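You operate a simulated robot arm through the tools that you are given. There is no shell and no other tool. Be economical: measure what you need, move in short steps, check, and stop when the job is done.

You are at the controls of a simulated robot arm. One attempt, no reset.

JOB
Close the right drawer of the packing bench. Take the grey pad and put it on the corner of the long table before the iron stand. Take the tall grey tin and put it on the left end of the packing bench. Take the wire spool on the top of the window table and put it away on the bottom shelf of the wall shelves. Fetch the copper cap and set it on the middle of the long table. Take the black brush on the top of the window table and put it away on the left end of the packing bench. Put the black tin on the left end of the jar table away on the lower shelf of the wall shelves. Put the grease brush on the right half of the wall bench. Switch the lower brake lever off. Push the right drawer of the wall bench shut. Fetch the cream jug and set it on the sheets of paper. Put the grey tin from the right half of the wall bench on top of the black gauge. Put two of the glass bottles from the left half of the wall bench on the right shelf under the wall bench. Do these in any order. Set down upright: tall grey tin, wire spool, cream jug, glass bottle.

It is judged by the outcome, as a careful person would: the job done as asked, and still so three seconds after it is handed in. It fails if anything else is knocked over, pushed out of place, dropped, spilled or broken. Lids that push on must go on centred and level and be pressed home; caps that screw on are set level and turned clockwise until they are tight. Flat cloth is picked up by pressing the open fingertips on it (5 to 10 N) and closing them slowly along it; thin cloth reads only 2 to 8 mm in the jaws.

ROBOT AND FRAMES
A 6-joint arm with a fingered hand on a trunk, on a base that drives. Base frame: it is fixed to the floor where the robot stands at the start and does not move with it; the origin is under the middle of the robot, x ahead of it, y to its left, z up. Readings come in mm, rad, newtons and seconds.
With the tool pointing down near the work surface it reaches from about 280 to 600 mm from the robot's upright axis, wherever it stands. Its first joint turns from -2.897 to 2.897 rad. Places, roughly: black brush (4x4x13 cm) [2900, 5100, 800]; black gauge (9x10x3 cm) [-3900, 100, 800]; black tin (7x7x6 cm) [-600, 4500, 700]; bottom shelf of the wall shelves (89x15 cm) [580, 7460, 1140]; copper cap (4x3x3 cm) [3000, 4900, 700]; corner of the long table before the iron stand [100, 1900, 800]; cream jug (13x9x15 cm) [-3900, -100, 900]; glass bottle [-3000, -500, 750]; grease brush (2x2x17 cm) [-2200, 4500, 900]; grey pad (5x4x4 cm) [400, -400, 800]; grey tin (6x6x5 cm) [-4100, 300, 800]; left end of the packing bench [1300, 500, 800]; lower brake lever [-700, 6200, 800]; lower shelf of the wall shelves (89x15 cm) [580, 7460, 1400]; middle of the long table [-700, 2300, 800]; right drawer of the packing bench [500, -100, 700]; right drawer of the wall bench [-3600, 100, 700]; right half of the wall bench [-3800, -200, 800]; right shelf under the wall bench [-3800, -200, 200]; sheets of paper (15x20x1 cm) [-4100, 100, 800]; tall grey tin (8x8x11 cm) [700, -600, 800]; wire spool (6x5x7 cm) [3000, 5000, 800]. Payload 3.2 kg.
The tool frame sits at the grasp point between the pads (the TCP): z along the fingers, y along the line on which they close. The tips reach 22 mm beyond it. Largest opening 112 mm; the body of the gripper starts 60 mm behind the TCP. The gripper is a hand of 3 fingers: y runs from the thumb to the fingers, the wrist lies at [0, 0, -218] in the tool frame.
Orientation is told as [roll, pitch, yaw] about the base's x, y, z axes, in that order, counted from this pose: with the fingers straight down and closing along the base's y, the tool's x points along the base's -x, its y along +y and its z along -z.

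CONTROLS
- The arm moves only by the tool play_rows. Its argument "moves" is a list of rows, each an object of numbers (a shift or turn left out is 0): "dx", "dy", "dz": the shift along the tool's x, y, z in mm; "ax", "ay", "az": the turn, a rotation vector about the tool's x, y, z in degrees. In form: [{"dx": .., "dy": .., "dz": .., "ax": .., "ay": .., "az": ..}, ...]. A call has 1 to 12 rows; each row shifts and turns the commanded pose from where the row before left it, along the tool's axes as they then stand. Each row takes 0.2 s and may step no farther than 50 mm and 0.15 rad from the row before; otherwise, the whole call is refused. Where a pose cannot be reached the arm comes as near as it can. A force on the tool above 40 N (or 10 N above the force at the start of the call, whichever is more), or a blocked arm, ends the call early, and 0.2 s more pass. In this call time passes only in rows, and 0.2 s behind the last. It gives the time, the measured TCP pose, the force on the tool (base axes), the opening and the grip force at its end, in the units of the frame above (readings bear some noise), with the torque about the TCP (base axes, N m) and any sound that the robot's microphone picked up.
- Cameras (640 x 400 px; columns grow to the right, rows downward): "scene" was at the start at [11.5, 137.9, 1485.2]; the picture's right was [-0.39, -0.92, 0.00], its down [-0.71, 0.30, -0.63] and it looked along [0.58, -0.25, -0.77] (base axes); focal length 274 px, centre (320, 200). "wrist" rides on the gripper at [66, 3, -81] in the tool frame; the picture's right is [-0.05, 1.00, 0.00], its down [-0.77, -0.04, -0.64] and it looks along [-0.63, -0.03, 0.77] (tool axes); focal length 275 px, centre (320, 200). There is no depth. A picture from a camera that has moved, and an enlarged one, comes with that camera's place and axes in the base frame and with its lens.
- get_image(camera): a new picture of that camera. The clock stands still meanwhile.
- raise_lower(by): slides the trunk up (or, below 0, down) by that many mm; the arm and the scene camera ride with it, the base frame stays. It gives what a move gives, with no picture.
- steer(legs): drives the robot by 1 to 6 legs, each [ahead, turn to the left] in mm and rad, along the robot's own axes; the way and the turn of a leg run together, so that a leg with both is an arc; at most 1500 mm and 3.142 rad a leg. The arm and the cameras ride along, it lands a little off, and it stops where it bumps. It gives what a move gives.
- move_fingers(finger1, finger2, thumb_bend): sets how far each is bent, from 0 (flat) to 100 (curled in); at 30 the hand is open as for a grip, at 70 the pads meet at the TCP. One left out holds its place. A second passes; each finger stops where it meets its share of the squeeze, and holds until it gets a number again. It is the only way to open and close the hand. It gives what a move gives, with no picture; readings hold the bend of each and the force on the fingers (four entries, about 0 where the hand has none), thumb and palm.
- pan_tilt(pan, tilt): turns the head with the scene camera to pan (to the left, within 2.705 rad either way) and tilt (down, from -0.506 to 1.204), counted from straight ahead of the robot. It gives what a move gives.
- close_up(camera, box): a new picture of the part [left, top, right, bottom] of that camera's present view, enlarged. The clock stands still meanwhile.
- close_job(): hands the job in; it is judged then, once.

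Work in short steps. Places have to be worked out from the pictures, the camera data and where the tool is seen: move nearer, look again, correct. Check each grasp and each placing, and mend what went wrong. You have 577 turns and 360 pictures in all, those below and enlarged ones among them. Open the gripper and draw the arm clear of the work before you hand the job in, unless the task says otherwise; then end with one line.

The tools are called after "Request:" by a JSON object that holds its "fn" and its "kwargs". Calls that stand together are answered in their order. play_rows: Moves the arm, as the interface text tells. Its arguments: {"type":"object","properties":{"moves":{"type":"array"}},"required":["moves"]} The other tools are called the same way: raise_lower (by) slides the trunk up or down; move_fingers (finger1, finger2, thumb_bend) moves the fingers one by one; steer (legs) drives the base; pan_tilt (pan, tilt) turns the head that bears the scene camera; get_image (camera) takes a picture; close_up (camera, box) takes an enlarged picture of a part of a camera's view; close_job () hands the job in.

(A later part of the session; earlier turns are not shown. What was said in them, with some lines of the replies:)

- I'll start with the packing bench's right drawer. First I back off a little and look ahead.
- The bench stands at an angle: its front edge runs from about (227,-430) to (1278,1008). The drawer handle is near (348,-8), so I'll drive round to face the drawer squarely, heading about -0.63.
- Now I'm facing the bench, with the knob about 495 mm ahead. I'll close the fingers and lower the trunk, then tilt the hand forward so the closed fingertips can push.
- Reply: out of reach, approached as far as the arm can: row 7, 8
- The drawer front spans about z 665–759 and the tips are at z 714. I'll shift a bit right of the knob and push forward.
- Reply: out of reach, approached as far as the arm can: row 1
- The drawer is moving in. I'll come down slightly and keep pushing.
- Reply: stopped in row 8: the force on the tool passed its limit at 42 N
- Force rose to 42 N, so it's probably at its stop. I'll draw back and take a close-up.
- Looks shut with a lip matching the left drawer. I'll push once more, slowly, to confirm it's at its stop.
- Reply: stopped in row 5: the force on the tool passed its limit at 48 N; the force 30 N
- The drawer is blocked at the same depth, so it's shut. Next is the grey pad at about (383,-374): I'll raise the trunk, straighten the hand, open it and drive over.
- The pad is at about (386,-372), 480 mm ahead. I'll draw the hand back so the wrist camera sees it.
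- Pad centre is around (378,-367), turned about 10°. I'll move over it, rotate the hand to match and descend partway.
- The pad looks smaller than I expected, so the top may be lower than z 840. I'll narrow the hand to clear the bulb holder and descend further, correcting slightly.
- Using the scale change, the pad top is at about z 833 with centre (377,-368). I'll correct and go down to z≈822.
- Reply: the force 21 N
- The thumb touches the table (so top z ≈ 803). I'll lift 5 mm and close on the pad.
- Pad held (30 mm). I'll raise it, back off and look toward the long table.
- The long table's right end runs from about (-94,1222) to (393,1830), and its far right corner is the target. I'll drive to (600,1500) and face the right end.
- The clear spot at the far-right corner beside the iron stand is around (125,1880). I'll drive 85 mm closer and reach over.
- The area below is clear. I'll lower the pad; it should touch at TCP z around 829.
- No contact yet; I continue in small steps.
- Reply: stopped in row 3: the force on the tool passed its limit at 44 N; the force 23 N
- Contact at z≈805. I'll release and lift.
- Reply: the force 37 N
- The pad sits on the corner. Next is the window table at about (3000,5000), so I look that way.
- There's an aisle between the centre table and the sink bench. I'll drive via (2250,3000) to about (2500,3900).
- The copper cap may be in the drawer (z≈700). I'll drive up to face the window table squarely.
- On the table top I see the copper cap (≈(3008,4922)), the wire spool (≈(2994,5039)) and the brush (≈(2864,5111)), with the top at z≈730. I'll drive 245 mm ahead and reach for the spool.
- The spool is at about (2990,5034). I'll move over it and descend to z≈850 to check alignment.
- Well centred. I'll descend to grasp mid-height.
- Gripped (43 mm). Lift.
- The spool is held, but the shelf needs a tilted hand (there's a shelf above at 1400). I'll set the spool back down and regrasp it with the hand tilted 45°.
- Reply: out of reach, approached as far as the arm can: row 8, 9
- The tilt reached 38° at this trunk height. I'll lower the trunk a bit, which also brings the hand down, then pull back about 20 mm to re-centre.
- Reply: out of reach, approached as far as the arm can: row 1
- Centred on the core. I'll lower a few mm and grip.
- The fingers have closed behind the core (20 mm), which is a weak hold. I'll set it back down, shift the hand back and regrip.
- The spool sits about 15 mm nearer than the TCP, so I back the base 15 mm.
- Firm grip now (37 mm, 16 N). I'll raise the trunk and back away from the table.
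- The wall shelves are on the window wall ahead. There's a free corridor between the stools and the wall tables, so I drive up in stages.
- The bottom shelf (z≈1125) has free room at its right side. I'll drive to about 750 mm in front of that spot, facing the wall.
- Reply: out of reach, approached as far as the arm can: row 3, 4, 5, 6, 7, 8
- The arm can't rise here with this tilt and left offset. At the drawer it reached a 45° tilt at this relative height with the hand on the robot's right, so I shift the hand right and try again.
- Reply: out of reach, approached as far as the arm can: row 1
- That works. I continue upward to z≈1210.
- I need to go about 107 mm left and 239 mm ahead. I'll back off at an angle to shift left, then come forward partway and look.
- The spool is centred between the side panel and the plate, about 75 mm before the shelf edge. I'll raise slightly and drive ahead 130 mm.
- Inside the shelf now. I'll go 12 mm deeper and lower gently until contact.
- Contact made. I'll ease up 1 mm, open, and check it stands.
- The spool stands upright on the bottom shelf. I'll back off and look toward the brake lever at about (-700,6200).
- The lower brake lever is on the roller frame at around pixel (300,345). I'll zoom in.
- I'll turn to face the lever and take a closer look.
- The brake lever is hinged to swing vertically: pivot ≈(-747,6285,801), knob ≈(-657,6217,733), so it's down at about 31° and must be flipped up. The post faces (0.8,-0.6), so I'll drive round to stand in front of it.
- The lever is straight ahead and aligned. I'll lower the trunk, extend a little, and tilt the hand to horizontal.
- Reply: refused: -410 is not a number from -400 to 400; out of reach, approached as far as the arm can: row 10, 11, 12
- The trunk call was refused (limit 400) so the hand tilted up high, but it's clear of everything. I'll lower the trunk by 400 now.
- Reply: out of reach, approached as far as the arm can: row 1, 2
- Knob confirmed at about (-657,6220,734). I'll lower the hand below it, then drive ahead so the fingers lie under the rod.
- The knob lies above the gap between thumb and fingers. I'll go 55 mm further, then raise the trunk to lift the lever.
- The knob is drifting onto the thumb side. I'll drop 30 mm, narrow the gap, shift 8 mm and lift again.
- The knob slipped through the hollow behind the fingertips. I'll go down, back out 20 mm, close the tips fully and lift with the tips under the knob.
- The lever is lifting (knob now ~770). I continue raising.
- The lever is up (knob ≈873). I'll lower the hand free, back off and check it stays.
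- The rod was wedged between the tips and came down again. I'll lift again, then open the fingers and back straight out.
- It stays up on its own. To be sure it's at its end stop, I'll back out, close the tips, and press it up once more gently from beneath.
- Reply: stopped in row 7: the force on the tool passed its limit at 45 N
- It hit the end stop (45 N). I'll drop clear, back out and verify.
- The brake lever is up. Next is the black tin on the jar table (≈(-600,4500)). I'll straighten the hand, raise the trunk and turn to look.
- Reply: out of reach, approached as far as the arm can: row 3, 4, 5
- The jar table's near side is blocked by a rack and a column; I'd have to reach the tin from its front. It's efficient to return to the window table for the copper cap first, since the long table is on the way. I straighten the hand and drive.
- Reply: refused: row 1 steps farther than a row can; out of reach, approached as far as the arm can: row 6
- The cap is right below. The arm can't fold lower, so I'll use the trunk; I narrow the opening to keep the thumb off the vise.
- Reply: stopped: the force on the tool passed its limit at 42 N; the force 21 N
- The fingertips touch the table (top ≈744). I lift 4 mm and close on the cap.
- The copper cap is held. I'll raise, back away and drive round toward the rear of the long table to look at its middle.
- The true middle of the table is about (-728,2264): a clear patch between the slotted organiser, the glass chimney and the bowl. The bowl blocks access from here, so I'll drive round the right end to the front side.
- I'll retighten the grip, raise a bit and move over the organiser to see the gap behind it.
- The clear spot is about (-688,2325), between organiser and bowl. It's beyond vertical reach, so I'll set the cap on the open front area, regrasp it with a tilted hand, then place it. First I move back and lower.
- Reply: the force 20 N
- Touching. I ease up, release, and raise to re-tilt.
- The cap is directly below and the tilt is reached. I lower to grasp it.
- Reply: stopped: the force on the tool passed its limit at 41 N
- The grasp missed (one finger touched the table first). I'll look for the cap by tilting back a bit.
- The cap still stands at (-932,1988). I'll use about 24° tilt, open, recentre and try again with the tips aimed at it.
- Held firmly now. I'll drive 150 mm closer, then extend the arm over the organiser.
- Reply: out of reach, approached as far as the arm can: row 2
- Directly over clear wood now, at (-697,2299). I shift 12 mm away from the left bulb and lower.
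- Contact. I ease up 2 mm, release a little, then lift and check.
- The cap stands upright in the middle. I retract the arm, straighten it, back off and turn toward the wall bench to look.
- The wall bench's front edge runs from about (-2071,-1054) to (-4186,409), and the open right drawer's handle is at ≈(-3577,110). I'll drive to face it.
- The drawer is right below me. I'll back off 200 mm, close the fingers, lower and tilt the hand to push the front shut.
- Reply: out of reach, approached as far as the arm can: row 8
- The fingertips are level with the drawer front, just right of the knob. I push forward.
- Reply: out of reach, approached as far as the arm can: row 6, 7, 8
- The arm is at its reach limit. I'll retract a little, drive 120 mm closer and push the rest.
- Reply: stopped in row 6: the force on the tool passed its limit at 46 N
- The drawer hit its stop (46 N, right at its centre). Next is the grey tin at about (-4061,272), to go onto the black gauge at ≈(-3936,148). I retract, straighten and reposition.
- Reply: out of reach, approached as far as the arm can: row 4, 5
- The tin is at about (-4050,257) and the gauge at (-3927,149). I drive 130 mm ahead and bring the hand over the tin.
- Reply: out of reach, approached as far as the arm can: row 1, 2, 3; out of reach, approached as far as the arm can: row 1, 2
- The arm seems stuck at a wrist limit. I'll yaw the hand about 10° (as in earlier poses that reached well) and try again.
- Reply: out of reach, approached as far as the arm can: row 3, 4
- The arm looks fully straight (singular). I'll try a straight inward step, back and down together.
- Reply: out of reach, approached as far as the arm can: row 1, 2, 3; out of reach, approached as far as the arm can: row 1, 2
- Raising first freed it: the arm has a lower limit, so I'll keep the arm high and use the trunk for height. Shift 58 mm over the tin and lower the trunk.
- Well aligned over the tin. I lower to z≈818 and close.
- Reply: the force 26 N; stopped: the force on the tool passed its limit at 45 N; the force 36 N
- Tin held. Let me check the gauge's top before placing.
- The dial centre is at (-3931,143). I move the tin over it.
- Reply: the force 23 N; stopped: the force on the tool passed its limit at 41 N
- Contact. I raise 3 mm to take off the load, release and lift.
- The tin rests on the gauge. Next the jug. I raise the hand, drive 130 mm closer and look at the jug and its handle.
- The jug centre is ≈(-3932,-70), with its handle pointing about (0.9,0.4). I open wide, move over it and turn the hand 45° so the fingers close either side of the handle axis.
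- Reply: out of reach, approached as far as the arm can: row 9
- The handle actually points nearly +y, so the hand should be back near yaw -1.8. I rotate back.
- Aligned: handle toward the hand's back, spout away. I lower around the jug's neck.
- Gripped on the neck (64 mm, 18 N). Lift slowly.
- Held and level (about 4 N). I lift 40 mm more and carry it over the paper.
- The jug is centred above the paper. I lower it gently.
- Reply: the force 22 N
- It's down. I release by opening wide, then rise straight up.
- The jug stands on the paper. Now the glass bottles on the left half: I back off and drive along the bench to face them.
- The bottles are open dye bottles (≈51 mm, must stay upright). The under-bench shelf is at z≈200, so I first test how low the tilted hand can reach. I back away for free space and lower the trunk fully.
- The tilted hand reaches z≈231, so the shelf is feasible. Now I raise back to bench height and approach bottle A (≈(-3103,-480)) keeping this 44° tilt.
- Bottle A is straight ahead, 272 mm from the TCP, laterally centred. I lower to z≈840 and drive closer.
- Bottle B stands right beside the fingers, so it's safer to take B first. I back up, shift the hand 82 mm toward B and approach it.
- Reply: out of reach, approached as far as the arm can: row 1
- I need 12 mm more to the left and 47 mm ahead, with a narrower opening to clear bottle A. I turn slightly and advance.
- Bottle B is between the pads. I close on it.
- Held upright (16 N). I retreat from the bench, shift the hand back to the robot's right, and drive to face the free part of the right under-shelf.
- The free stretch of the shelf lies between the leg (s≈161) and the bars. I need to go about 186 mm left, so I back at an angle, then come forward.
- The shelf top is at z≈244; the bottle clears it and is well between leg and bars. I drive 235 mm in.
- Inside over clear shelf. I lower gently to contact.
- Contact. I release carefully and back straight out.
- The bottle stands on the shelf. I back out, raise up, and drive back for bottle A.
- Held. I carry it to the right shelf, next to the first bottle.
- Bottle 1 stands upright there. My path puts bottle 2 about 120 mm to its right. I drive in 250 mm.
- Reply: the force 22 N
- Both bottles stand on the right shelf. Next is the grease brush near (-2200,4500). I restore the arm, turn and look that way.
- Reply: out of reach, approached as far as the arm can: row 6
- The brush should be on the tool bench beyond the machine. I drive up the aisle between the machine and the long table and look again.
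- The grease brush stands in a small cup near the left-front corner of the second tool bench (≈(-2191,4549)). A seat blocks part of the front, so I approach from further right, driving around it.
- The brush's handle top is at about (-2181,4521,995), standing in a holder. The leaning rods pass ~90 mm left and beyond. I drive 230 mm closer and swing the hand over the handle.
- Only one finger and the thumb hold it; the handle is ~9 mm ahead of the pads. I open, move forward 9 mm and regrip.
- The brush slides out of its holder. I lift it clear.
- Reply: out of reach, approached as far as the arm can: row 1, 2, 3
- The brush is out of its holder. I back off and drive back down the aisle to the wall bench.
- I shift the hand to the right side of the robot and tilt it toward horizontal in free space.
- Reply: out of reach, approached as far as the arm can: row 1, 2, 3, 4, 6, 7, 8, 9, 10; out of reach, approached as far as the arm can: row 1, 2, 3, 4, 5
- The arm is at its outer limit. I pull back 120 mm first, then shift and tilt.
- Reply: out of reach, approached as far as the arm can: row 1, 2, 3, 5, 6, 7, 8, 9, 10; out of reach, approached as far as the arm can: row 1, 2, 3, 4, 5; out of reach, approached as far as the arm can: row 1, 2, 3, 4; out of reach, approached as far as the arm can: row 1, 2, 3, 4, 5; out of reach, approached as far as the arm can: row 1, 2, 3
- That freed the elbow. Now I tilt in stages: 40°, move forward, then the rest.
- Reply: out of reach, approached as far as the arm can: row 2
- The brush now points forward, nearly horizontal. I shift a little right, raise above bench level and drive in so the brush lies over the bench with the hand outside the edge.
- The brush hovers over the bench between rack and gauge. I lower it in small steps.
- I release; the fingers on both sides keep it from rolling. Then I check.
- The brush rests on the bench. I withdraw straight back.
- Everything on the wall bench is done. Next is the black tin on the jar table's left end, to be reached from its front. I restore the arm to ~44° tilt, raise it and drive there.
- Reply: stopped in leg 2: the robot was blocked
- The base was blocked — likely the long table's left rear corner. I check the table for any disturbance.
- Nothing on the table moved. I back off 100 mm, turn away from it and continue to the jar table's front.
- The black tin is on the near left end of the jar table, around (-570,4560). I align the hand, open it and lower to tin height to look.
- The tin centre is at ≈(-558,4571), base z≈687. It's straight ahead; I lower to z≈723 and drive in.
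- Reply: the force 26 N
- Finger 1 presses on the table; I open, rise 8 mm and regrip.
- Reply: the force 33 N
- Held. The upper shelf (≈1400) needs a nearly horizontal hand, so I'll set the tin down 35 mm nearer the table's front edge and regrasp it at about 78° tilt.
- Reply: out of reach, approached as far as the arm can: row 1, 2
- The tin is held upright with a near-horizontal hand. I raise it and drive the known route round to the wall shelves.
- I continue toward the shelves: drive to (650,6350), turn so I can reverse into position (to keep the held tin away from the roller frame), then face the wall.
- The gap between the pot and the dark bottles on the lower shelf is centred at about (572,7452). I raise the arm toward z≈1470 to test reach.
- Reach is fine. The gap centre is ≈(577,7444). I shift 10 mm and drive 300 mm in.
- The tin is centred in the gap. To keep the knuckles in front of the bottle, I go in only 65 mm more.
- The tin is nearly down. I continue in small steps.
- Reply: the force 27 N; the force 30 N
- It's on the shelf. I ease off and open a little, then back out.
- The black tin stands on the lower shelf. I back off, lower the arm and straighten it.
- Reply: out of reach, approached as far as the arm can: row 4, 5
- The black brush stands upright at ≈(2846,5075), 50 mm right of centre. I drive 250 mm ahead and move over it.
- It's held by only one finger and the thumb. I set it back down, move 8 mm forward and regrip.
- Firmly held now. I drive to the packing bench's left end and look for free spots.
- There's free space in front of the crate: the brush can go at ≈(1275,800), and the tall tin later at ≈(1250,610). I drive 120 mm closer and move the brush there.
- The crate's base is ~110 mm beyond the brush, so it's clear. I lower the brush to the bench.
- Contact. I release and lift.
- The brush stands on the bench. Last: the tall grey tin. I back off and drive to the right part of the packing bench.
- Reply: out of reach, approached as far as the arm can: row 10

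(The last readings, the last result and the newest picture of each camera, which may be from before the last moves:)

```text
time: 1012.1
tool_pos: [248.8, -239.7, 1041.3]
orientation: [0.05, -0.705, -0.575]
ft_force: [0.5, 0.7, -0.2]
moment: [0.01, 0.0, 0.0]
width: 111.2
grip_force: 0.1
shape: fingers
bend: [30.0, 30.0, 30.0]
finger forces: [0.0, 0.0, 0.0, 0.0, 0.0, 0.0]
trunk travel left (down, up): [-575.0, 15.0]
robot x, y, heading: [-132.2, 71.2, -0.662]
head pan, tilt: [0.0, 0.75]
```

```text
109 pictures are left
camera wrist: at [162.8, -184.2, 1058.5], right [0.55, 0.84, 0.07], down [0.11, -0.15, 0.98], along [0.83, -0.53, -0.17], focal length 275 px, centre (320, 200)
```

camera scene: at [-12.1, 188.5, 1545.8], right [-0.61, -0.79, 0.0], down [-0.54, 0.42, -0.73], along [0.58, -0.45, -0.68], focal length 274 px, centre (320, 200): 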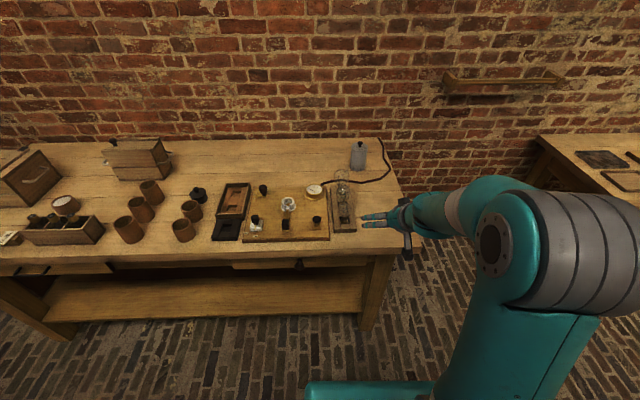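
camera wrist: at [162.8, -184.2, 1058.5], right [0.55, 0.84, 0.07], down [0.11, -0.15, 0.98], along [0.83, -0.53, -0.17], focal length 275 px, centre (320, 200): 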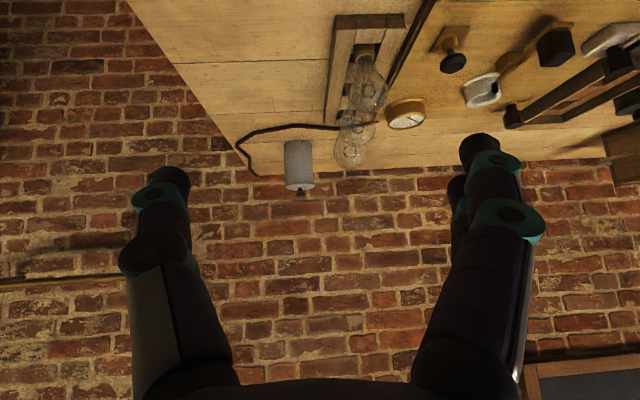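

The tin is at (697,-577), straight ahead, and the bulbs are ~90 mm to the side. I drive 255 mm closer and extend the arm high above, then look.

Request:
{"fn": "steer", "kwargs": {"legs": [[255, 0]]}}

Request:
{"fn": "play_rows", "kwargs": {"moves": [{"dx": -34, "dz": 29}, {"dx": -34, "dz": 29}, {"dx": -34, "dz": 29}, {"dx": -34, "dz": 29}, {"dx": -15, "dz": 13}]}}

Request:
{"fn": "get_image", "kwargs": {"camera": "wrist"}}

Request:
{"fn": "get_image", "kwargs": {"camera": "scene"}}

```text
time: 1013.9
tool_pos: [454.3, -394.1, 1040.1]
orientation: [0.05, -0.707, -0.569]
ft_force: [-0.5, -0.8, 0.6]
moment: [-0.01, -0.01, 0.0]
width: 111.4
grip_force: 0.1
shape: fingers
bend: [30.0, 30.0, 30.0]
finger forces: [0.0, 0.1, 0.0, 0.0, 0.0, 0.0]
trunk travel left (down, up): [-575.0, 15.0]
robot x, y, heading: [70.9, -85.8, -0.648]
head pan, tilt: [0.0, 0.75]
```

```text
time: 1015.1
tool_pos: [625.7, -493.5, 1039.0]
orientation: [0.051, -0.706, -0.569]
ft_force: [-0.4, 0.2, -0.4]
moment: [-0.08, -0.03, 0.01]
width: 111.3
grip_force: 0.2
shape: fingers
bend: [30.0, 30.0, 30.0]
finger forces: [0.1, 0.0, 0.0, 0.1, 0.0, 0.0]
trunk travel left (down, up): [-575.0, 15.0]
robot x, y, heading: [68.1, -84.9, -0.651]
head pan, tilt: [0.0, 0.75]
```

```text
108 pictures are left
camera wrist: at [540.7, -439.3, 1057.8], right [0.54, 0.84, 0.07], down [0.11, -0.15, 0.98], along [0.83, -0.52, -0.18], focal length 275 px, centre (320, 200)
```

wrist: 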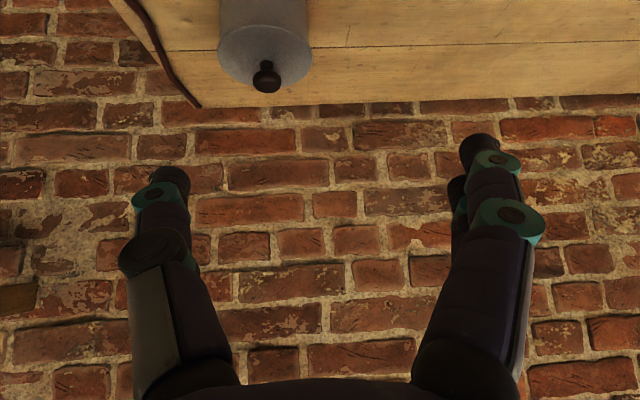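

```text
107 pictures are left
camera scene: at [191.1, 32.4, 1545.8], right [-0.61, -0.79, 0.0], down [-0.54, 0.41, -0.73], along [0.58, -0.44, -0.68], focal length 274 px, centre (320, 200)
```

scene: 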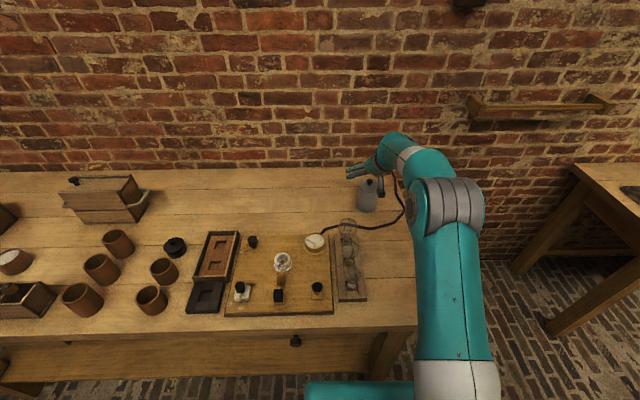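

Request:
{"fn": "play_rows", "kwargs": {"moves": [{"dy": -36}, {"dx": -37, "dz": 32}, {"dx": -37, "dz": 32}]}}

Request:
{"fn": "raise_lower", "kwargs": {"by": -100}}

Request:
{"fn": "get_image", "kwargs": {"camera": "wrist"}}

Request:
{"fn": "get_image", "kwargs": {"camera": "scene"}}

```text
time: 1015.9
tool_pos: [658.4, -549.7, 1034.1]
orientation: [0.049, -0.707, -0.569]
ft_force: [-0.3, -0.2, -0.4]
moment: [-0.03, 0.01, -0.01]
width: 111.7
grip_force: 0.0
shape: fingers
bend: [30.0, 30.0, 30.0]
finger forces: [0.0, 0.1, 0.0, 0.0, 0.0, 0.0]
out of reach, approached as far as the arm can: row 3
trunk travel left (down, up): [-575.0, 15.0]
robot x, y, heading: [67.8, -88.0, -0.648]
head pan, tilt: [0.0, 0.75]
```

```text
time: 1017.2
tool_pos: [660.6, -550.6, 935.1]
orientation: [0.05, -0.706, -0.569]
ft_force: [-0.8, -0.4, 0.5]
moment: [0.0, 0.02, -0.02]
width: 111.4
grip_force: 0.0
shape: fingers
bend: [30.0, 30.0, 30.0]
finger forces: [0.1, 0.1, 0.0, 0.0, 0.1, 0.0]
trunk travel left (down, up): [-475.0, 115.0]
robot x, y, heading: [72.4, -86.4, -0.657]
head pan, tilt: [0.0, 0.75]
```

```text
106 pictures are left
camera wrist: at [574.1, -496.2, 952.1], right [0.54, 0.84, 0.07], down [0.11, -0.15, 0.98], along [0.83, -0.52, -0.17], focal length 275 px, centre (320, 200)
```

wrist: 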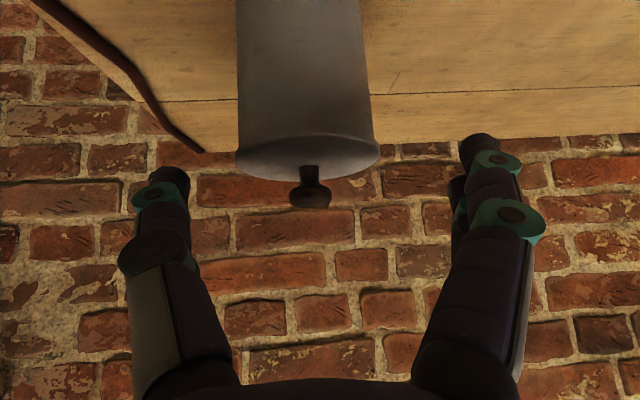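

```text
105 pictures are left
camera scene: at [190.8, 32.6, 1445.8], right [-0.61, -0.79, 0.0], down [-0.54, 0.41, -0.73], along [0.58, -0.44, -0.68], focal length 274 px, centre (320, 200)
```

scene: 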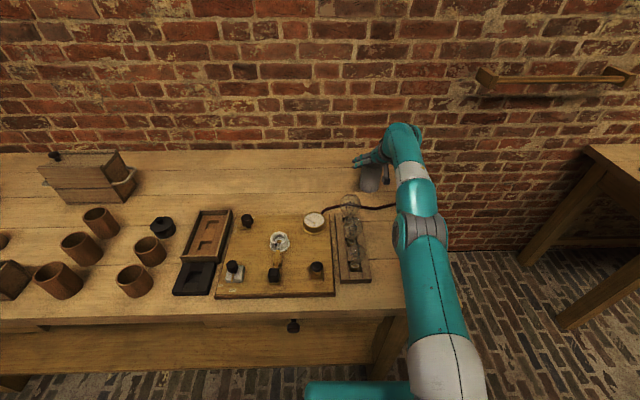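

The tin is well centred, 45 mm ahead, but the arm is at full stretch. I lower with the arm (gaining reach), then go forward.

Request:
{"fn": "play_rows", "kwargs": {"moves": [{"dx": 21, "dz": 25}, {"dx": 21, "dz": 25}, {"dx": -17, "dz": 14.5}, {"dx": -15, "dz": 13}]}}

Request:
{"fn": "get_image", "kwargs": {"camera": "wrist"}}

```text
time: 1018.2
tool_pos: [669.6, -554.1, 865.9]
orientation: [0.05, -0.708, -0.568]
ft_force: [-0.6, 0.3, 0.5]
moment: [0.01, 0.01, -0.01]
width: 111.4
grip_force: 0.1
shape: fingers
bend: [30.0, 30.0, 30.0]
finger forces: [0.0, 0.1, 0.0, 0.0, 0.1, 0.0]
out of reach, approached as far as the arm can: row 3, 4
trunk travel left (down, up): [-475.0, 115.0]
robot x, y, heading: [69.8, -91.6, -0.653]
head pan, tilt: [0.0, 0.75]
```

```text
104 pictures are left
camera wrist: at [583.7, -499.6, 883.9], right [0.54, 0.84, 0.07], down [0.11, -0.15, 0.98], along [0.83, -0.52, -0.17], focal length 275 px, centre (320, 200)
```

wrist: 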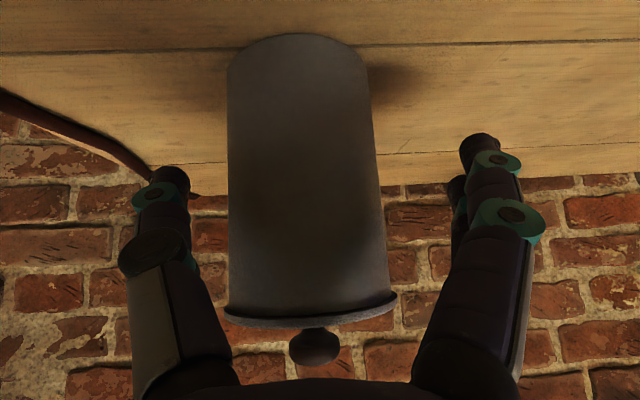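

The arm limit is ~757 mm and the base is near the bench, so I tilt the hand more (bringing the wrist back) and then advance.

Request:
{"fn": "play_rows", "kwargs": {"moves": [{"ay": -6}, {"ay": -6}, {"ay": -6}, {"dx": -8, "dz": 13}, {"dx": -8, "dz": 13}]}}

Request:
{"fn": "get_image", "kwargs": {"camera": "wrist"}}

```text
time: 1019.4
tool_pos: [700.9, -582.6, 869.0]
orientation: [0.075, -1.02, -0.6]
ft_force: [0.1, 0.3, 0.8]
moment: [0.0, 0.02, 0.03]
width: 111.3
grip_force: 0.2
shape: fingers
bend: [30.0, 30.0, 30.0]
finger forces: [0.0, 0.3, 0.0, 0.0, 0.1, 0.0]
out of reach, approached as far as the arm can: row 1, 2, 3, 4, 5
trunk travel left (down, up): [-475.0, 115.0]
robot x, y, heading: [66.0, -88.3, -0.651]
head pan, tilt: [0.0, 0.75]
```

```text
103 pictures are left
camera wrist: at [615.3, -527.1, 853.3], right [0.53, 0.84, 0.08], down [-0.16, 0.01, 0.99], along [0.83, -0.54, 0.14], focal length 275 px, centre (320, 200)
```

wrist: 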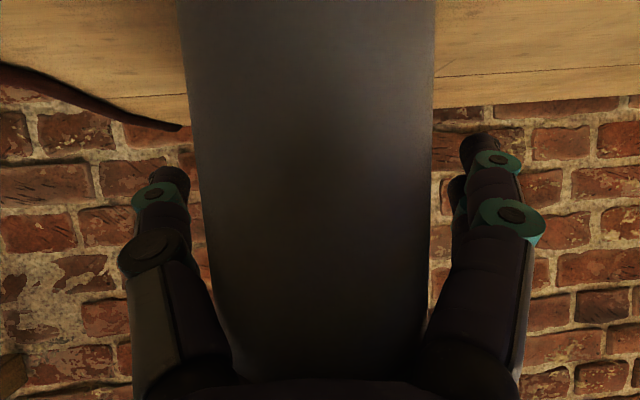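

Request:
{"fn": "play_rows", "kwargs": {"moves": [{"dx": 5, "dz": -8}]}}

Request:
{"fn": "move_fingers", "kwargs": {"finger1": 60, "finger2": 60, "thumb_bend": 60}}

Request:
{"fn": "get_image", "kwargs": {"camera": "wrist"}}

```text
time: 1019.8
tool_pos: [699.4, -584.9, 867.0]
orientation: [0.075, -1.019, -0.599]
ft_force: [-0.2, 0.2, -0.7]
moment: [-0.01, 0.01, 0.0]
width: 111.0
grip_force: 0.4
shape: fingers
bend: [30.0, 30.0, 30.0]
finger forces: [0.0, 0.2, 0.0, 0.0, 0.0, 0.0]
out of reach, approached as far as the arm can: row 1
trunk travel left (down, up): [-475.0, 115.0]
robot x, y, heading: [69.2, -88.7, -0.655]
head pan, tilt: [0.0, 0.75]
```

```text
time: 1020.8
tool_pos: [699.9, -583.6, 867.8]
orientation: [0.074, -1.019, -0.598]
ft_force: [1.6, -0.5, -0.4]
moment: [-0.03, -0.03, -0.01]
width: 53.5
grip_force: 20.0
shape: fingers
bend: [55.0, 59.0, 54.0]
finger forces: [6.9, 13.1, 0.1, 0.0, 20.1, 0.1]
trunk travel left (down, up): [-475.0, 115.0]
robot x, y, heading: [69.5, -86.0, -0.652]
head pan, tilt: [0.0, 0.75]
```

```text
102 pictures are left
camera wrist: at [613.1, -528.4, 852.9], right [0.53, 0.84, 0.08], down [-0.16, 0.01, 0.99], along [0.83, -0.54, 0.14], focal length 275 px, centre (320, 200)
```

wrist: 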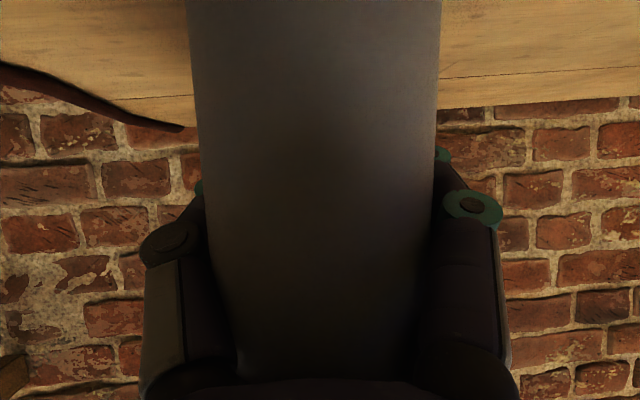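

Gripped firmly (20 N). I lift with the trunk and check.

Request:
{"fn": "raise_lower", "kwargs": {"by": 30}}

Request:
{"fn": "raise_lower", "kwargs": {"by": 80}}

Request:
{"fn": "get_image", "kwargs": {"camera": "wrist"}}

Request:
{"fn": "close_up", "kwargs": {"camera": "scene", "box": [300, 100, 460, 260]}}

```text
time: 1021.6
tool_pos: [698.3, -583.9, 897.5]
orientation: [0.074, -1.018, -0.599]
ft_force: [0.6, -0.1, -0.4]
moment: [0.01, 0.0, 0.04]
width: 53.4
grip_force: 18.9
shape: fingers
bend: [55.0, 59.0, 54.0]
finger forces: [6.9, 12.6, 0.0, 0.0, 19.9, 0.0]
trunk travel left (down, up): [-505.0, 85.0]
robot x, y, heading: [70.7, -86.9, -0.65]
head pan, tilt: [0.0, 0.75]
```

```text
time: 1022.8
tool_pos: [698.9, -583.4, 977.6]
orientation: [0.076, -1.019, -0.598]
ft_force: [-1.0, 0.1, -0.9]
moment: [0.01, -0.02, 0.02]
width: 53.2
grip_force: 19.9
shape: fingers
bend: [55.0, 59.0, 54.0]
finger forces: [6.8, 12.8, 0.0, 0.0, 19.9, 0.1]
trunk travel left (down, up): [-585.0, 5.0]
robot x, y, heading: [71.3, -86.2, -0.655]
head pan, tilt: [0.0, 0.75]
```

```text
101 pictures are left
camera wrist: at [613.2, -528.4, 962.7], right [0.53, 0.84, 0.08], down [-0.16, 0.01, 0.99], along [0.83, -0.54, 0.14], focal length 275 px, centre (320, 200)
```

wrist: 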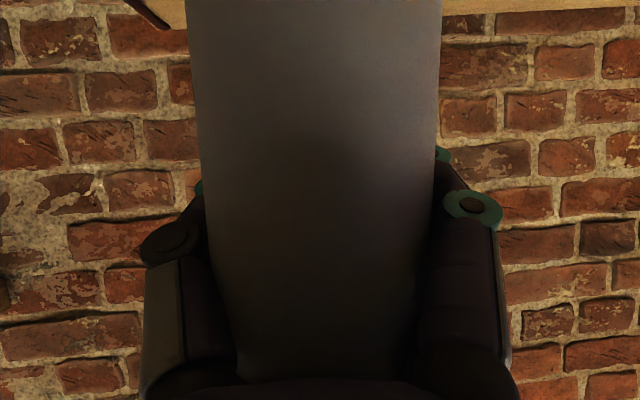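

```text
2.50 times, centred on (380, 180) of scene
camera zoom: at [191.2, 32.4, 1555.7], right [-0.61, -0.79, 0.0], down [-0.54, 0.41, -0.73], along [0.58, -0.44, -0.68], focal length 686 px, centre (170, 250)
```

zoom: 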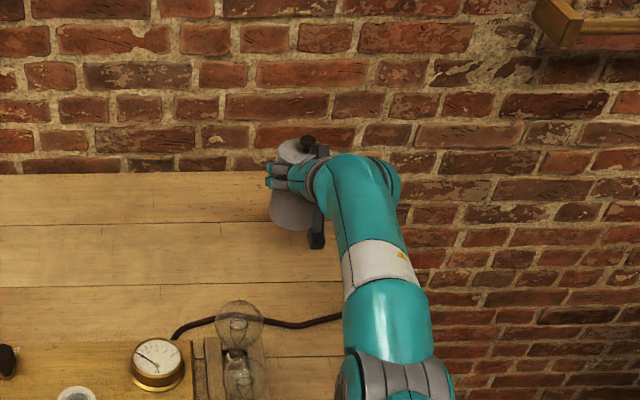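

The tin is held upright. I shift slightly away from the bulbs, then back straight off the bench.

Request:
{"fn": "play_rows", "kwargs": {"moves": [{"dy": -22}]}}

Request:
{"fn": "steer", "kwargs": {"legs": [[-500, 0]]}}

Request:
{"fn": "get_image", "kwargs": {"camera": "scene"}}

```text
time: 1023.2
tool_pos: [686.0, -604.0, 977.8]
orientation: [0.073, -1.019, -0.601]
ft_force: [-0.8, -0.3, -1.4]
moment: [0.01, 0.01, 0.01]
width: 53.6
grip_force: 19.5
shape: fingers
bend: [55.0, 59.0, 54.0]
finger forces: [6.8, 12.7, 0.0, 0.0, 19.8, 0.0]
trunk travel left (down, up): [-585.0, 5.0]
robot x, y, heading: [70.7, -88.8, -0.655]
head pan, tilt: [0.0, 0.75]
```

```text
time: 1026.1
tool_pos: [282.2, -297.8, 977.9]
orientation: [0.074, -1.02, -0.605]
ft_force: [0.1, 0.4, -0.7]
moment: [-0.02, 0.01, 0.0]
width: 53.4
grip_force: 19.5
shape: fingers
bend: [55.0, 59.0, 54.0]
finger forces: [6.8, 12.7, 0.1, 0.1, 19.8, 0.0]
trunk travel left (down, up): [-585.0, 5.0]
robot x, y, heading: [-330.1, 219.5, -0.659]
head pan, tilt: [0.0, 0.75]
```

```text
99 pictures are left
camera scene: at [-208.5, 339.1, 1555.8], right [-0.61, -0.79, 0.0], down [-0.54, 0.42, -0.73], along [0.58, -0.45, -0.68], focal length 274 px, centre (320, 200)
```

scene: 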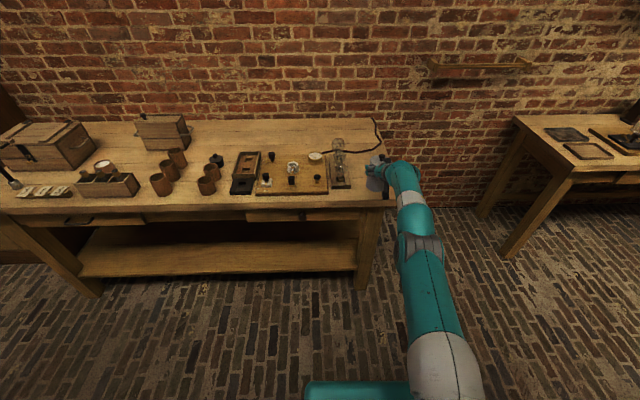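

Clear of the bulbs. I'll retract the arm about 200 mm to have an easier approach at the left end.

Request:
{"fn": "play_rows", "kwargs": {"moves": [{"dx": 21, "dz": -34}, {"dx": 21, "dz": -34}, {"dx": 21, "dz": -34}, {"dx": 21, "dz": -34}, {"dx": 21, "dz": -34}]}}

```text
time: 1027.3
tool_pos: [263.6, -315.1, 976.0]
orientation: [0.075, -1.019, -0.605]
ft_force: [0.5, -0.2, -1.2]
moment: [-0.03, -0.01, 0.01]
width: 53.3
grip_force: 19.6
shape: fingers
bend: [55.0, 59.0, 54.0]
finger forces: [6.8, 12.5, 0.0, 0.0, 19.7, 0.0]
out of reach, approached as far as the arm can: row 1, 2, 3, 4, 5
trunk travel left (down, up): [-585.0, 5.0]
robot x, y, heading: [-328.9, 217.4, -0.66]
head pan, tilt: [0.0, 0.75]
```

Request:
{"fn": "steer", "kwargs": {"legs": [[-250, 0]]}}

Request:
{"fn": "play_rows", "kwargs": {"moves": [{"dx": 17, "dz": 39}, {"dx": 17, "dz": 39}, {"dx": 17, "dz": 39}, {"dx": 21, "dz": -34}, {"dx": 21, "dz": -34}, {"dx": 21, "dz": -34}, {"dx": 21, "dz": -34}]}}

```text
time: 1029.1
tool_pos: [63.0, -162.3, 975.9]
orientation: [0.076, -1.019, -0.608]
ft_force: [-0.3, -0.5, -0.7]
moment: [-0.03, -0.02, -0.01]
width: 53.4
grip_force: 19.1
shape: fingers
bend: [55.0, 59.0, 54.0]
finger forces: [6.9, 12.5, 0.1, 0.0, 19.7, 0.0]
trunk travel left (down, up): [-585.0, 5.0]
robot x, y, heading: [-529.9, 373.8, -0.658]
head pan, tilt: [0.0, 0.75]
```

```text
time: 1030.7
tool_pos: [50.0, -166.6, 898.1]
orientation: [0.076, -1.02, -0.608]
ft_force: [-0.8, -0.1, -1.8]
moment: [-0.02, -0.01, 0.0]
width: 53.4
grip_force: 18.9
shape: fingers
bend: [55.0, 59.0, 54.0]
finger forces: [6.8, 12.3, 0.1, 0.0, 19.4, 0.0]
out of reach, approached as far as the arm can: row 1, 2, 3, 4, 5, 6, 7
trunk travel left (down, up): [-585.0, 5.0]
robot x, y, heading: [-527.6, 373.8, -0.661]
head pan, tilt: [0.0, 0.75]
```

Request:
{"fn": "play_rows", "kwargs": {"moves": [{"dx": 30, "dz": 18}, {"dx": 30, "dz": 18}, {"dx": 21, "dz": -34}, {"dx": 21, "dz": -34}, {"dx": 21, "dz": -34}]}}

```text
time: 1031.9
tool_pos: [22.9, -162.2, 816.3]
orientation: [0.075, -1.021, -0.607]
ft_force: [0.4, -0.7, -1.2]
moment: [-0.02, -0.04, -0.01]
width: 53.2
grip_force: 19.4
shape: fingers
bend: [55.0, 59.0, 54.0]
finger forces: [6.8, 12.1, 0.1, 0.1, 19.0, 0.0]
out of reach, approached as far as the arm can: row 1, 2, 3, 4, 5
trunk travel left (down, up): [-585.0, 5.0]
robot x, y, heading: [-525.4, 371.2, -0.66]
head pan, tilt: [0.0, 0.75]
```

Request:
{"fn": "play_rows", "kwargs": {"moves": [{"dx": 21, "dz": -34}, {"dx": 21, "dz": -34}, {"dx": -34, "dz": -21}, {"dx": -34, "dz": -21}, {"dx": -34, "dz": -21}]}}

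```text
time: 1033.1
tool_pos: [29.6, -188.3, 926.0]
orientation: [0.077, -1.017, -0.608]
ft_force: [0.4, 0.0, -1.0]
moment: [-0.04, 0.0, -0.04]
width: 53.5
grip_force: 18.6
shape: fingers
bend: [55.0, 59.0, 54.0]
finger forces: [6.8, 11.9, 0.0, 0.0, 18.8, 0.0]
out of reach, approached as far as the arm can: row 1, 2, 3, 4, 5
trunk travel left (down, up): [-585.0, 5.0]
robot x, y, heading: [-527.3, 373.1, -0.658]
head pan, tilt: [0.0, 0.75]
```

The arm stays at its stretch limit, so I'll keep it extended and choose an approach with a free run: the front-left corner spot ≈(1296,903), clear of brush, signs and crate, entered at heading -1.1. I drive around to the staging point.

Request:
{"fn": "steer", "kwargs": {"legs": [[0, 1.07], [1066, 0], [0, 0.778], [1202, 0]]}}

```text
time: 1049.0
tool_pos: [1309.1, 2582.7, 926.4]
orientation: [0.076, -1.016, 1.231]
ft_force: [-0.9, 0.8, -0.9]
moment: [-0.01, 0.03, 0.03]
width: 53.1
grip_force: 17.7
shape: fingers
bend: [55.0, 59.0, 55.0]
finger forces: [7.1, 10.5, 0.0, 0.0, 17.9, 0.0]
trunk travel left (down, up): [-585.0, 5.0]
robot x, y, heading: [914.6, 1897.4, 1.176]
head pan, tilt: [0.0, 0.75]
```

Request:
{"fn": "steer", "kwargs": {"legs": [[0, -2.27]]}}

Request:
{"fn": "get_image", "kwargs": {"camera": "scene"}}

Request:
{"fn": "get_image", "kwargs": {"camera": "wrist"}}

```text
time: 1054.8
tool_pos: [1173.6, 1151.3, 926.6]
orientation: [0.075, -1.018, -1.053]
ft_force: [0.0, 0.6, -1.6]
moment: [0.0, -0.01, 0.02]
width: 52.6
grip_force: 16.1
shape: fingers
bend: [55.0, 58.0, 55.0]
finger forces: [7.1, 9.2, 0.0, 0.0, 16.4, 0.0]
trunk travel left (down, up): [-585.0, 5.0]
robot x, y, heading: [914.4, 1896.6, -1.105]
head pan, tilt: [0.0, 0.75]
```

```text
98 pictures are left
camera scene: at [1074.5, 1952.9, 1555.8], right [-0.89, -0.45, 0.0], down [-0.3, 0.61, -0.73], along [0.33, -0.65, -0.68], focal length 274 px, centre (320, 200)
```

scene: 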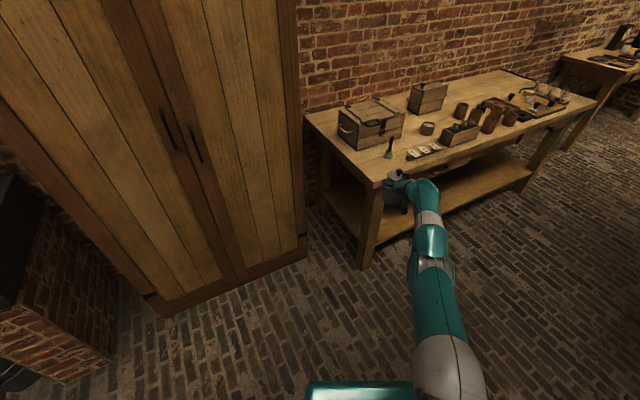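

```text
97 pictures are left
camera wrist: at [1121.0, 1238.8, 911.7], right [0.85, 0.53, 0.08], down [-0.14, 0.07, 0.99], along [0.51, -0.85, 0.14], focal length 275 px, centre (320, 200)
```

wrist: 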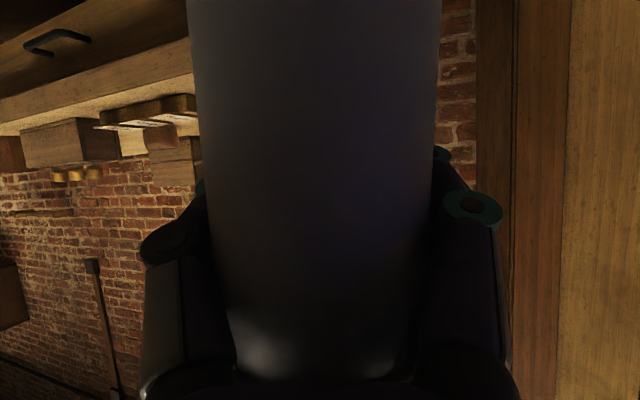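

I retighten the grip and drive the last 275 mm so the tin is over the front-left corner.

Request:
{"fn": "move_fingers", "kwargs": {"finger1": 64, "finger2": 66, "thumb_bend": 64}}

Request:
{"fn": "steer", "kwargs": {"legs": [[272, 0]]}}

Request:
{"fn": "get_image", "kwargs": {"camera": "scene"}}

Request:
{"fn": "close_up", "kwargs": {"camera": "scene", "box": [280, 100, 480, 260]}}

```text
time: 1055.8
tool_pos: [1173.8, 1151.2, 926.7]
orientation: [0.075, -1.02, -1.054]
ft_force: [0.5, -0.4, -0.8]
moment: [-0.01, -0.04, -0.03]
width: 52.3
grip_force: 24.3
shape: fingers
bend: [56.0, 61.0, 56.0]
finger forces: [9.2, 15.0, 0.0, 0.1, 24.2, 0.0]
trunk travel left (down, up): [-585.0, 5.0]
robot x, y, heading: [915.7, 1894.9, -1.109]
head pan, tilt: [0.0, 0.75]
```

```text
time: 1057.8
tool_pos: [1298.0, 905.9, 925.4]
orientation: [0.077, -1.019, -1.052]
ft_force: [-0.3, 0.0, -1.4]
moment: [-0.01, -0.05, 0.01]
width: 52.0
grip_force: 24.3
shape: fingers
bend: [56.0, 61.0, 56.0]
finger forces: [9.3, 14.9, 0.0, 0.0, 24.1, 0.1]
trunk travel left (down, up): [-585.0, 5.0]
robot x, y, heading: [1038.5, 1652.4, -1.105]
head pan, tilt: [0.0, 0.75]
```

```text
96 pictures are left
camera scene: at [1196.8, 1708.9, 1555.7], right [-0.89, -0.45, 0.0], down [-0.31, 0.61, -0.73], along [0.33, -0.65, -0.68], focal length 274 px, centre (320, 200)
```

scene: 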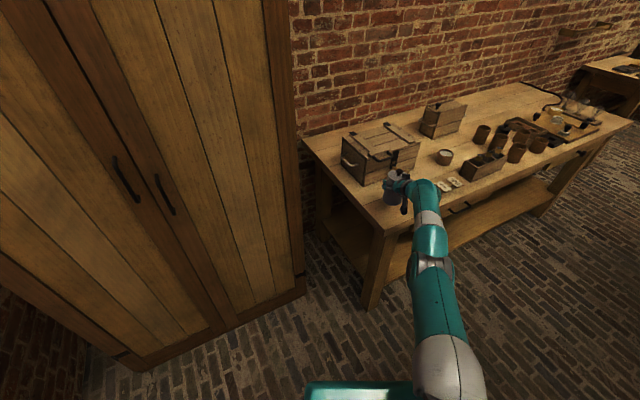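

```text
2.50 times, centred on (380, 180) of scene
camera zoom: at [1196.8, 1708.9, 1555.7], right [-0.89, -0.45, 0.0], down [-0.31, 0.61, -0.73], along [0.33, -0.65, -0.68], focal length 686 px, centre (170, 250)
```

zoom: 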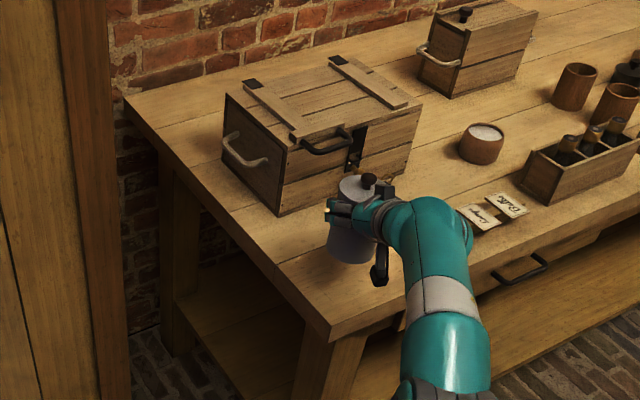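

The tin is over the front-left corner. I lower it.

Request:
{"fn": "raise_lower", "kwargs": {"by": -48}}

Request:
{"fn": "raise_lower", "kwargs": {"by": -5}}

Request:
{"fn": "raise_lower", "kwargs": {"by": -3}}

Request:
{"fn": "close_up", "kwargs": {"camera": "scene", "box": [280, 100, 480, 260]}}

```text
time: 1058.7
tool_pos: [1297.0, 908.0, 877.8]
orientation: [0.075, -1.019, -1.051]
ft_force: [0.7, -0.4, -0.5]
moment: [-0.01, -0.03, -0.02]
width: 52.0
grip_force: 24.2
shape: fingers
bend: [56.0, 61.0, 56.0]
finger forces: [9.3, 15.1, 0.1, 0.0, 24.1, 0.1]
trunk travel left (down, up): [-537.0, 53.0]
robot x, y, heading: [1034.6, 1654.5, -1.109]
head pan, tilt: [0.0, 0.75]
```

```text
time: 1059.2
tool_pos: [1297.5, 909.3, 872.8]
orientation: [0.077, -1.018, -1.053]
ft_force: [0.1, 0.1, -1.0]
moment: [-0.03, 0.02, 0.02]
width: 51.9
grip_force: 23.7
shape: fingers
bend: [56.0, 61.0, 56.0]
finger forces: [9.3, 15.0, 0.0, 0.1, 24.2, 0.0]
trunk travel left (down, up): [-532.0, 58.0]
robot x, y, heading: [1036.9, 1657.8, -1.104]
head pan, tilt: [0.0, 0.75]
```

```text
time: 1059.7
tool_pos: [1297.1, 908.1, 868.8]
orientation: [0.076, -1.019, -1.053]
ft_force: [0.3, -0.7, -1.3]
moment: [0.01, -0.02, 0.0]
width: 52.2
grip_force: 24.4
shape: fingers
bend: [56.0, 61.0, 56.0]
finger forces: [9.3, 14.9, 0.1, 0.1, 24.1, 0.1]
trunk travel left (down, up): [-529.0, 61.0]
robot x, y, heading: [1038.0, 1656.0, -1.109]
head pan, tilt: [0.0, 0.75]
```

```text
2.50 times, centred on (380, 180) of scene
camera zoom: at [1196.4, 1709.7, 1499.7], right [-0.89, -0.45, 0.0], down [-0.31, 0.61, -0.73], along [0.33, -0.65, -0.68], focal length 686 px, centre (170, 250)
```

zoom: 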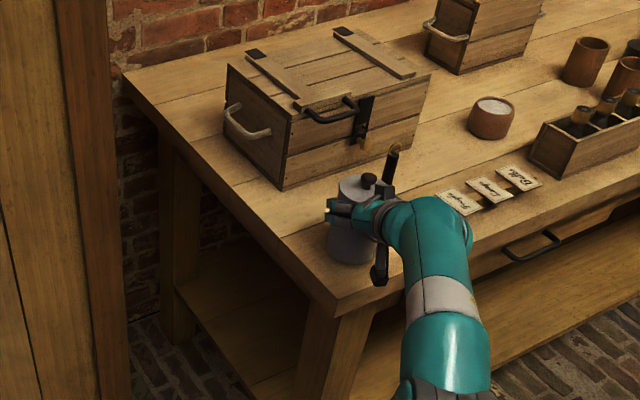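

Request:
{"fn": "raise_lower", "kwargs": {"by": -2}}

Request:
{"fn": "raise_lower", "kwargs": {"by": -2}}

Request:
{"fn": "raise_lower", "kwargs": {"by": -2}}

```text
time: 1060.2
tool_pos: [1296.5, 906.7, 868.9]
orientation: [0.076, -1.02, -1.053]
ft_force: [-0.9, -1.1, -1.0]
moment: [-0.02, -0.01, -0.02]
width: 52.4
grip_force: 24.0
shape: fingers
bend: [56.0, 61.0, 56.0]
finger forces: [9.3, 15.0, 0.1, 0.0, 24.1, 0.0]
trunk travel left (down, up): [-527.0, 63.0]
robot x, y, heading: [1034.8, 1652.6, -1.102]
head pan, tilt: [0.0, 0.75]
```

```text
time: 1060.8
tool_pos: [1297.3, 908.2, 867.1]
orientation: [0.076, -1.022, -1.053]
ft_force: [-0.4, -0.9, 3.6]
moment: [-0.08, 0.04, 0.03]
width: 51.9
grip_force: 24.6
shape: fingers
bend: [56.0, 61.0, 57.0]
finger forces: [9.3, 15.9, 0.0, 0.0, 24.0, 0.0]
trunk travel left (down, up): [-525.0, 65.0]
robot x, y, heading: [1035.6, 1654.9, -1.102]
head pan, tilt: [0.0, 0.75]
```

```text
time: 1061.3
tool_pos: [1297.4, 909.0, 867.9]
orientation: [0.074, -1.022, -1.052]
ft_force: [0.1, 0.9, 10.3]
moment: [-0.12, 0.15, -0.04]
width: 51.9
grip_force: 25.2
shape: fingers
bend: [56.0, 61.0, 57.0]
finger forces: [9.6, 17.7, 0.0, 0.0, 23.9, 0.1]
trunk travel left (down, up): [-523.0, 67.0]
robot x, y, heading: [1033.8, 1653.6, -1.104]
head pan, tilt: [0.0, 0.75]
```

Contact. I open fully and back straight away.

Request:
{"fn": "raise_lower", "kwargs": {"by": 1}}

Request:
{"fn": "move_fingers", "kwargs": {"finger1": 32, "finger2": 32, "thumb_bend": 32}}

Request:
{"fn": "get_image", "kwargs": {"camera": "wrist"}}

```text
time: 1061.8
tool_pos: [1296.3, 909.0, 868.3]
orientation: [0.075, -1.021, -1.053]
ft_force: [0.9, 0.4, 11.2]
moment: [-0.18, 0.15, -0.02]
width: 51.9
grip_force: 26.0
shape: fingers
bend: [56.0, 62.0, 57.0]
finger forces: [9.7, 18.0, 0.0, 0.0, 23.9, 0.1]
trunk travel left (down, up): [-524.0, 66.0]
robot x, y, heading: [1034.9, 1655.2, -1.101]
head pan, tilt: [0.0, 0.75]
```

```text
time: 1062.8
tool_pos: [1297.0, 908.3, 865.4]
orientation: [0.076, -1.019, -1.052]
ft_force: [-0.1, 0.1, -0.9]
moment: [-0.04, -0.01, 0.02]
width: 105.7
grip_force: 0.6
shape: fingers
bend: [32.0, 32.0, 32.0]
finger forces: [0.1, 0.2, 0.1, 0.0, 0.0, 0.1]
trunk travel left (down, up): [-524.0, 66.0]
robot x, y, heading: [1038.4, 1654.3, -1.106]
head pan, tilt: [0.0, 0.75]
```

```text
93 pictures are left
camera wrist: at [1244.0, 995.8, 850.7], right [0.85, 0.53, 0.08], down [-0.14, 0.07, 0.99], along [0.51, -0.85, 0.14], focal length 275 px, centre (320, 200)
```

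wrist: 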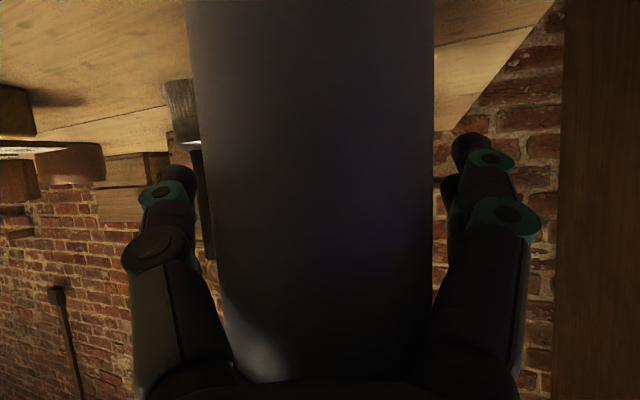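

Request:
{"fn": "steer", "kwargs": {"legs": [[-250, 0]]}}

Request:
{"fn": "get_image", "kwargs": {"camera": "wrist"}}

Request:
{"fn": "close_up", "kwargs": {"camera": "scene", "box": [280, 80, 520, 260]}}

```text
time: 1064.6
tool_pos: [1184.2, 1133.9, 866.1]
orientation: [0.074, -1.019, -1.05]
ft_force: [-0.4, 0.6, -0.7]
moment: [0.02, 0.0, -0.02]
width: 105.8
grip_force: 0.0
shape: fingers
bend: [32.0, 32.0, 32.0]
finger forces: [0.0, 0.1, 0.1, 0.1, 0.0, 0.1]
trunk travel left (down, up): [-524.0, 66.0]
robot x, y, heading: [920.8, 1881.8, -1.102]
head pan, tilt: [0.0, 0.75]
```

```text
92 pictures are left
camera wrist: at [1131.4, 1222.4, 851.1], right [0.85, 0.53, 0.08], down [-0.14, 0.07, 0.99], along [0.52, -0.85, 0.14], focal length 275 px, centre (320, 200)
```

wrist: 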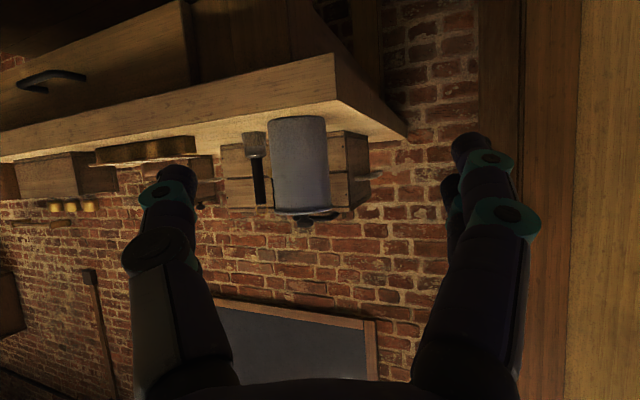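

```text
2.22 times, centred on (400, 170) of scene
camera zoom: at [1082.4, 1936.6, 1494.8], right [-0.89, -0.45, 0.0], down [-0.31, 0.61, -0.73], along [0.33, -0.65, -0.68], focal length 610 px, centre (142, 267)
```

zoom: 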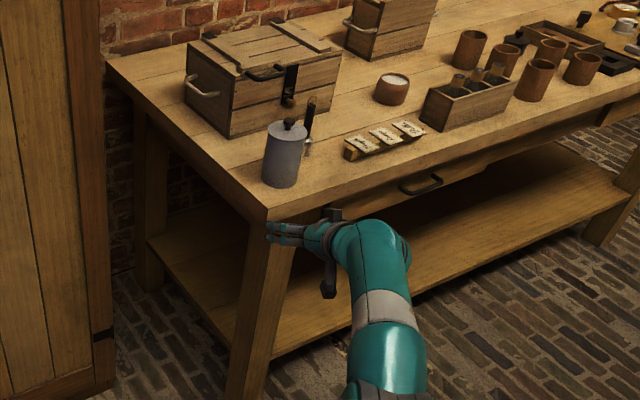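

The tin and brush both stand on the left end. I make a final check of the long table (cap and pad), and of the packing bench drawer.

Request:
{"fn": "pan_tilt", "kwargs": {"pan": -2.25, "tilt": 0.5}}

Request:
{"fn": "close_up", "kwargs": {"camera": "scene", "box": [120, 60, 520, 310]}}

Request:
{"fn": "pan_tilt", "kwargs": {"pan": -0.5, "tilt": 0.4}}

Request:
{"fn": "get_image", "kwargs": {"camera": "scene"}}

```text
time: 1066.7
tool_pos: [1185.3, 1133.0, 865.6]
orientation: [0.075, -1.019, -1.052]
ft_force: [0.3, 0.6, 0.2]
moment: [-0.02, -0.01, 0.0]
width: 105.6
grip_force: 0.2
shape: fingers
bend: [32.0, 32.0, 32.0]
finger forces: [0.1, 0.0, 0.0, 0.0, 0.1, 0.0]
trunk travel left (down, up): [-524.0, 66.0]
robot x, y, heading: [922.6, 1880.1, -1.102]
head pan, tilt: [-2.25, 0.499]
```

```text
1.60 times, centred on (320, 185) of scene
camera zoom: at [956.3, 2029.3, 1516.7], right [0.21, 0.98, 0.0], down [0.47, -0.1, -0.88], along [-0.86, 0.18, -0.48], focal length 439 px, centre (320, 224)
```

zoom: 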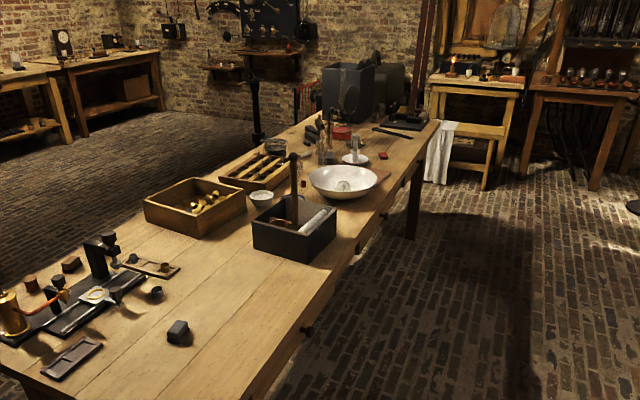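

```text
time: 1068.5
tool_pos: [1182.9, 1133.3, 865.6]
orientation: [0.075, -1.018, -1.051]
ft_force: [-0.5, -0.2, -0.7]
moment: [-0.01, 0.01, 0.0]
width: 105.8
grip_force: 0.0
shape: fingers
bend: [32.0, 32.0, 32.0]
finger forces: [0.0, 0.0, 0.0, 0.0, 0.0, 0.0]
trunk travel left (down, up): [-524.0, 66.0]
robot x, y, heading: [921.2, 1881.0, -1.109]
head pan, tilt: [-0.499, 0.4]
```

```text
89 pictures are left
camera scene: at [1042.2, 1917.6, 1525.9], right [-1.0, 0.03, 0.0], down [0.01, 0.39, -0.92], along [-0.03, -0.92, -0.39], focal length 274 px, centre (320, 200)
```

scene: 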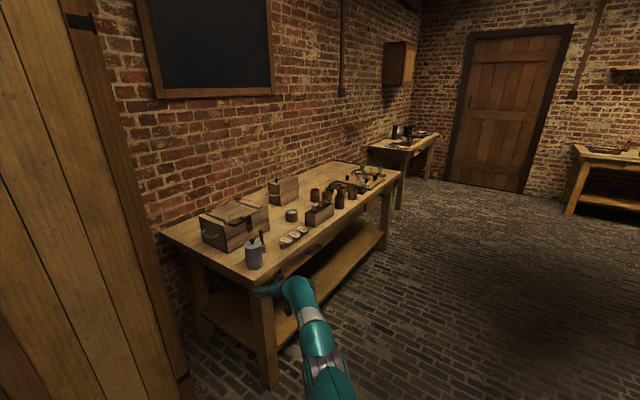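

Everything asked for is in place, the gripper is open and the arm is clear of the work. I'm handing the job in.

Request:
{"fn": "close_job", "kwargs": {}}

```text
The job is handed in.
```

All thirteen tasks are done as far as I could see, and the job is handed in. I could not confirm three things. The levers carry no on/off marks, so I took "off" to be up. The copper cap was hidden from view at the end. My base also bumped the long table's left end once, though nothing on it looked disturbed.
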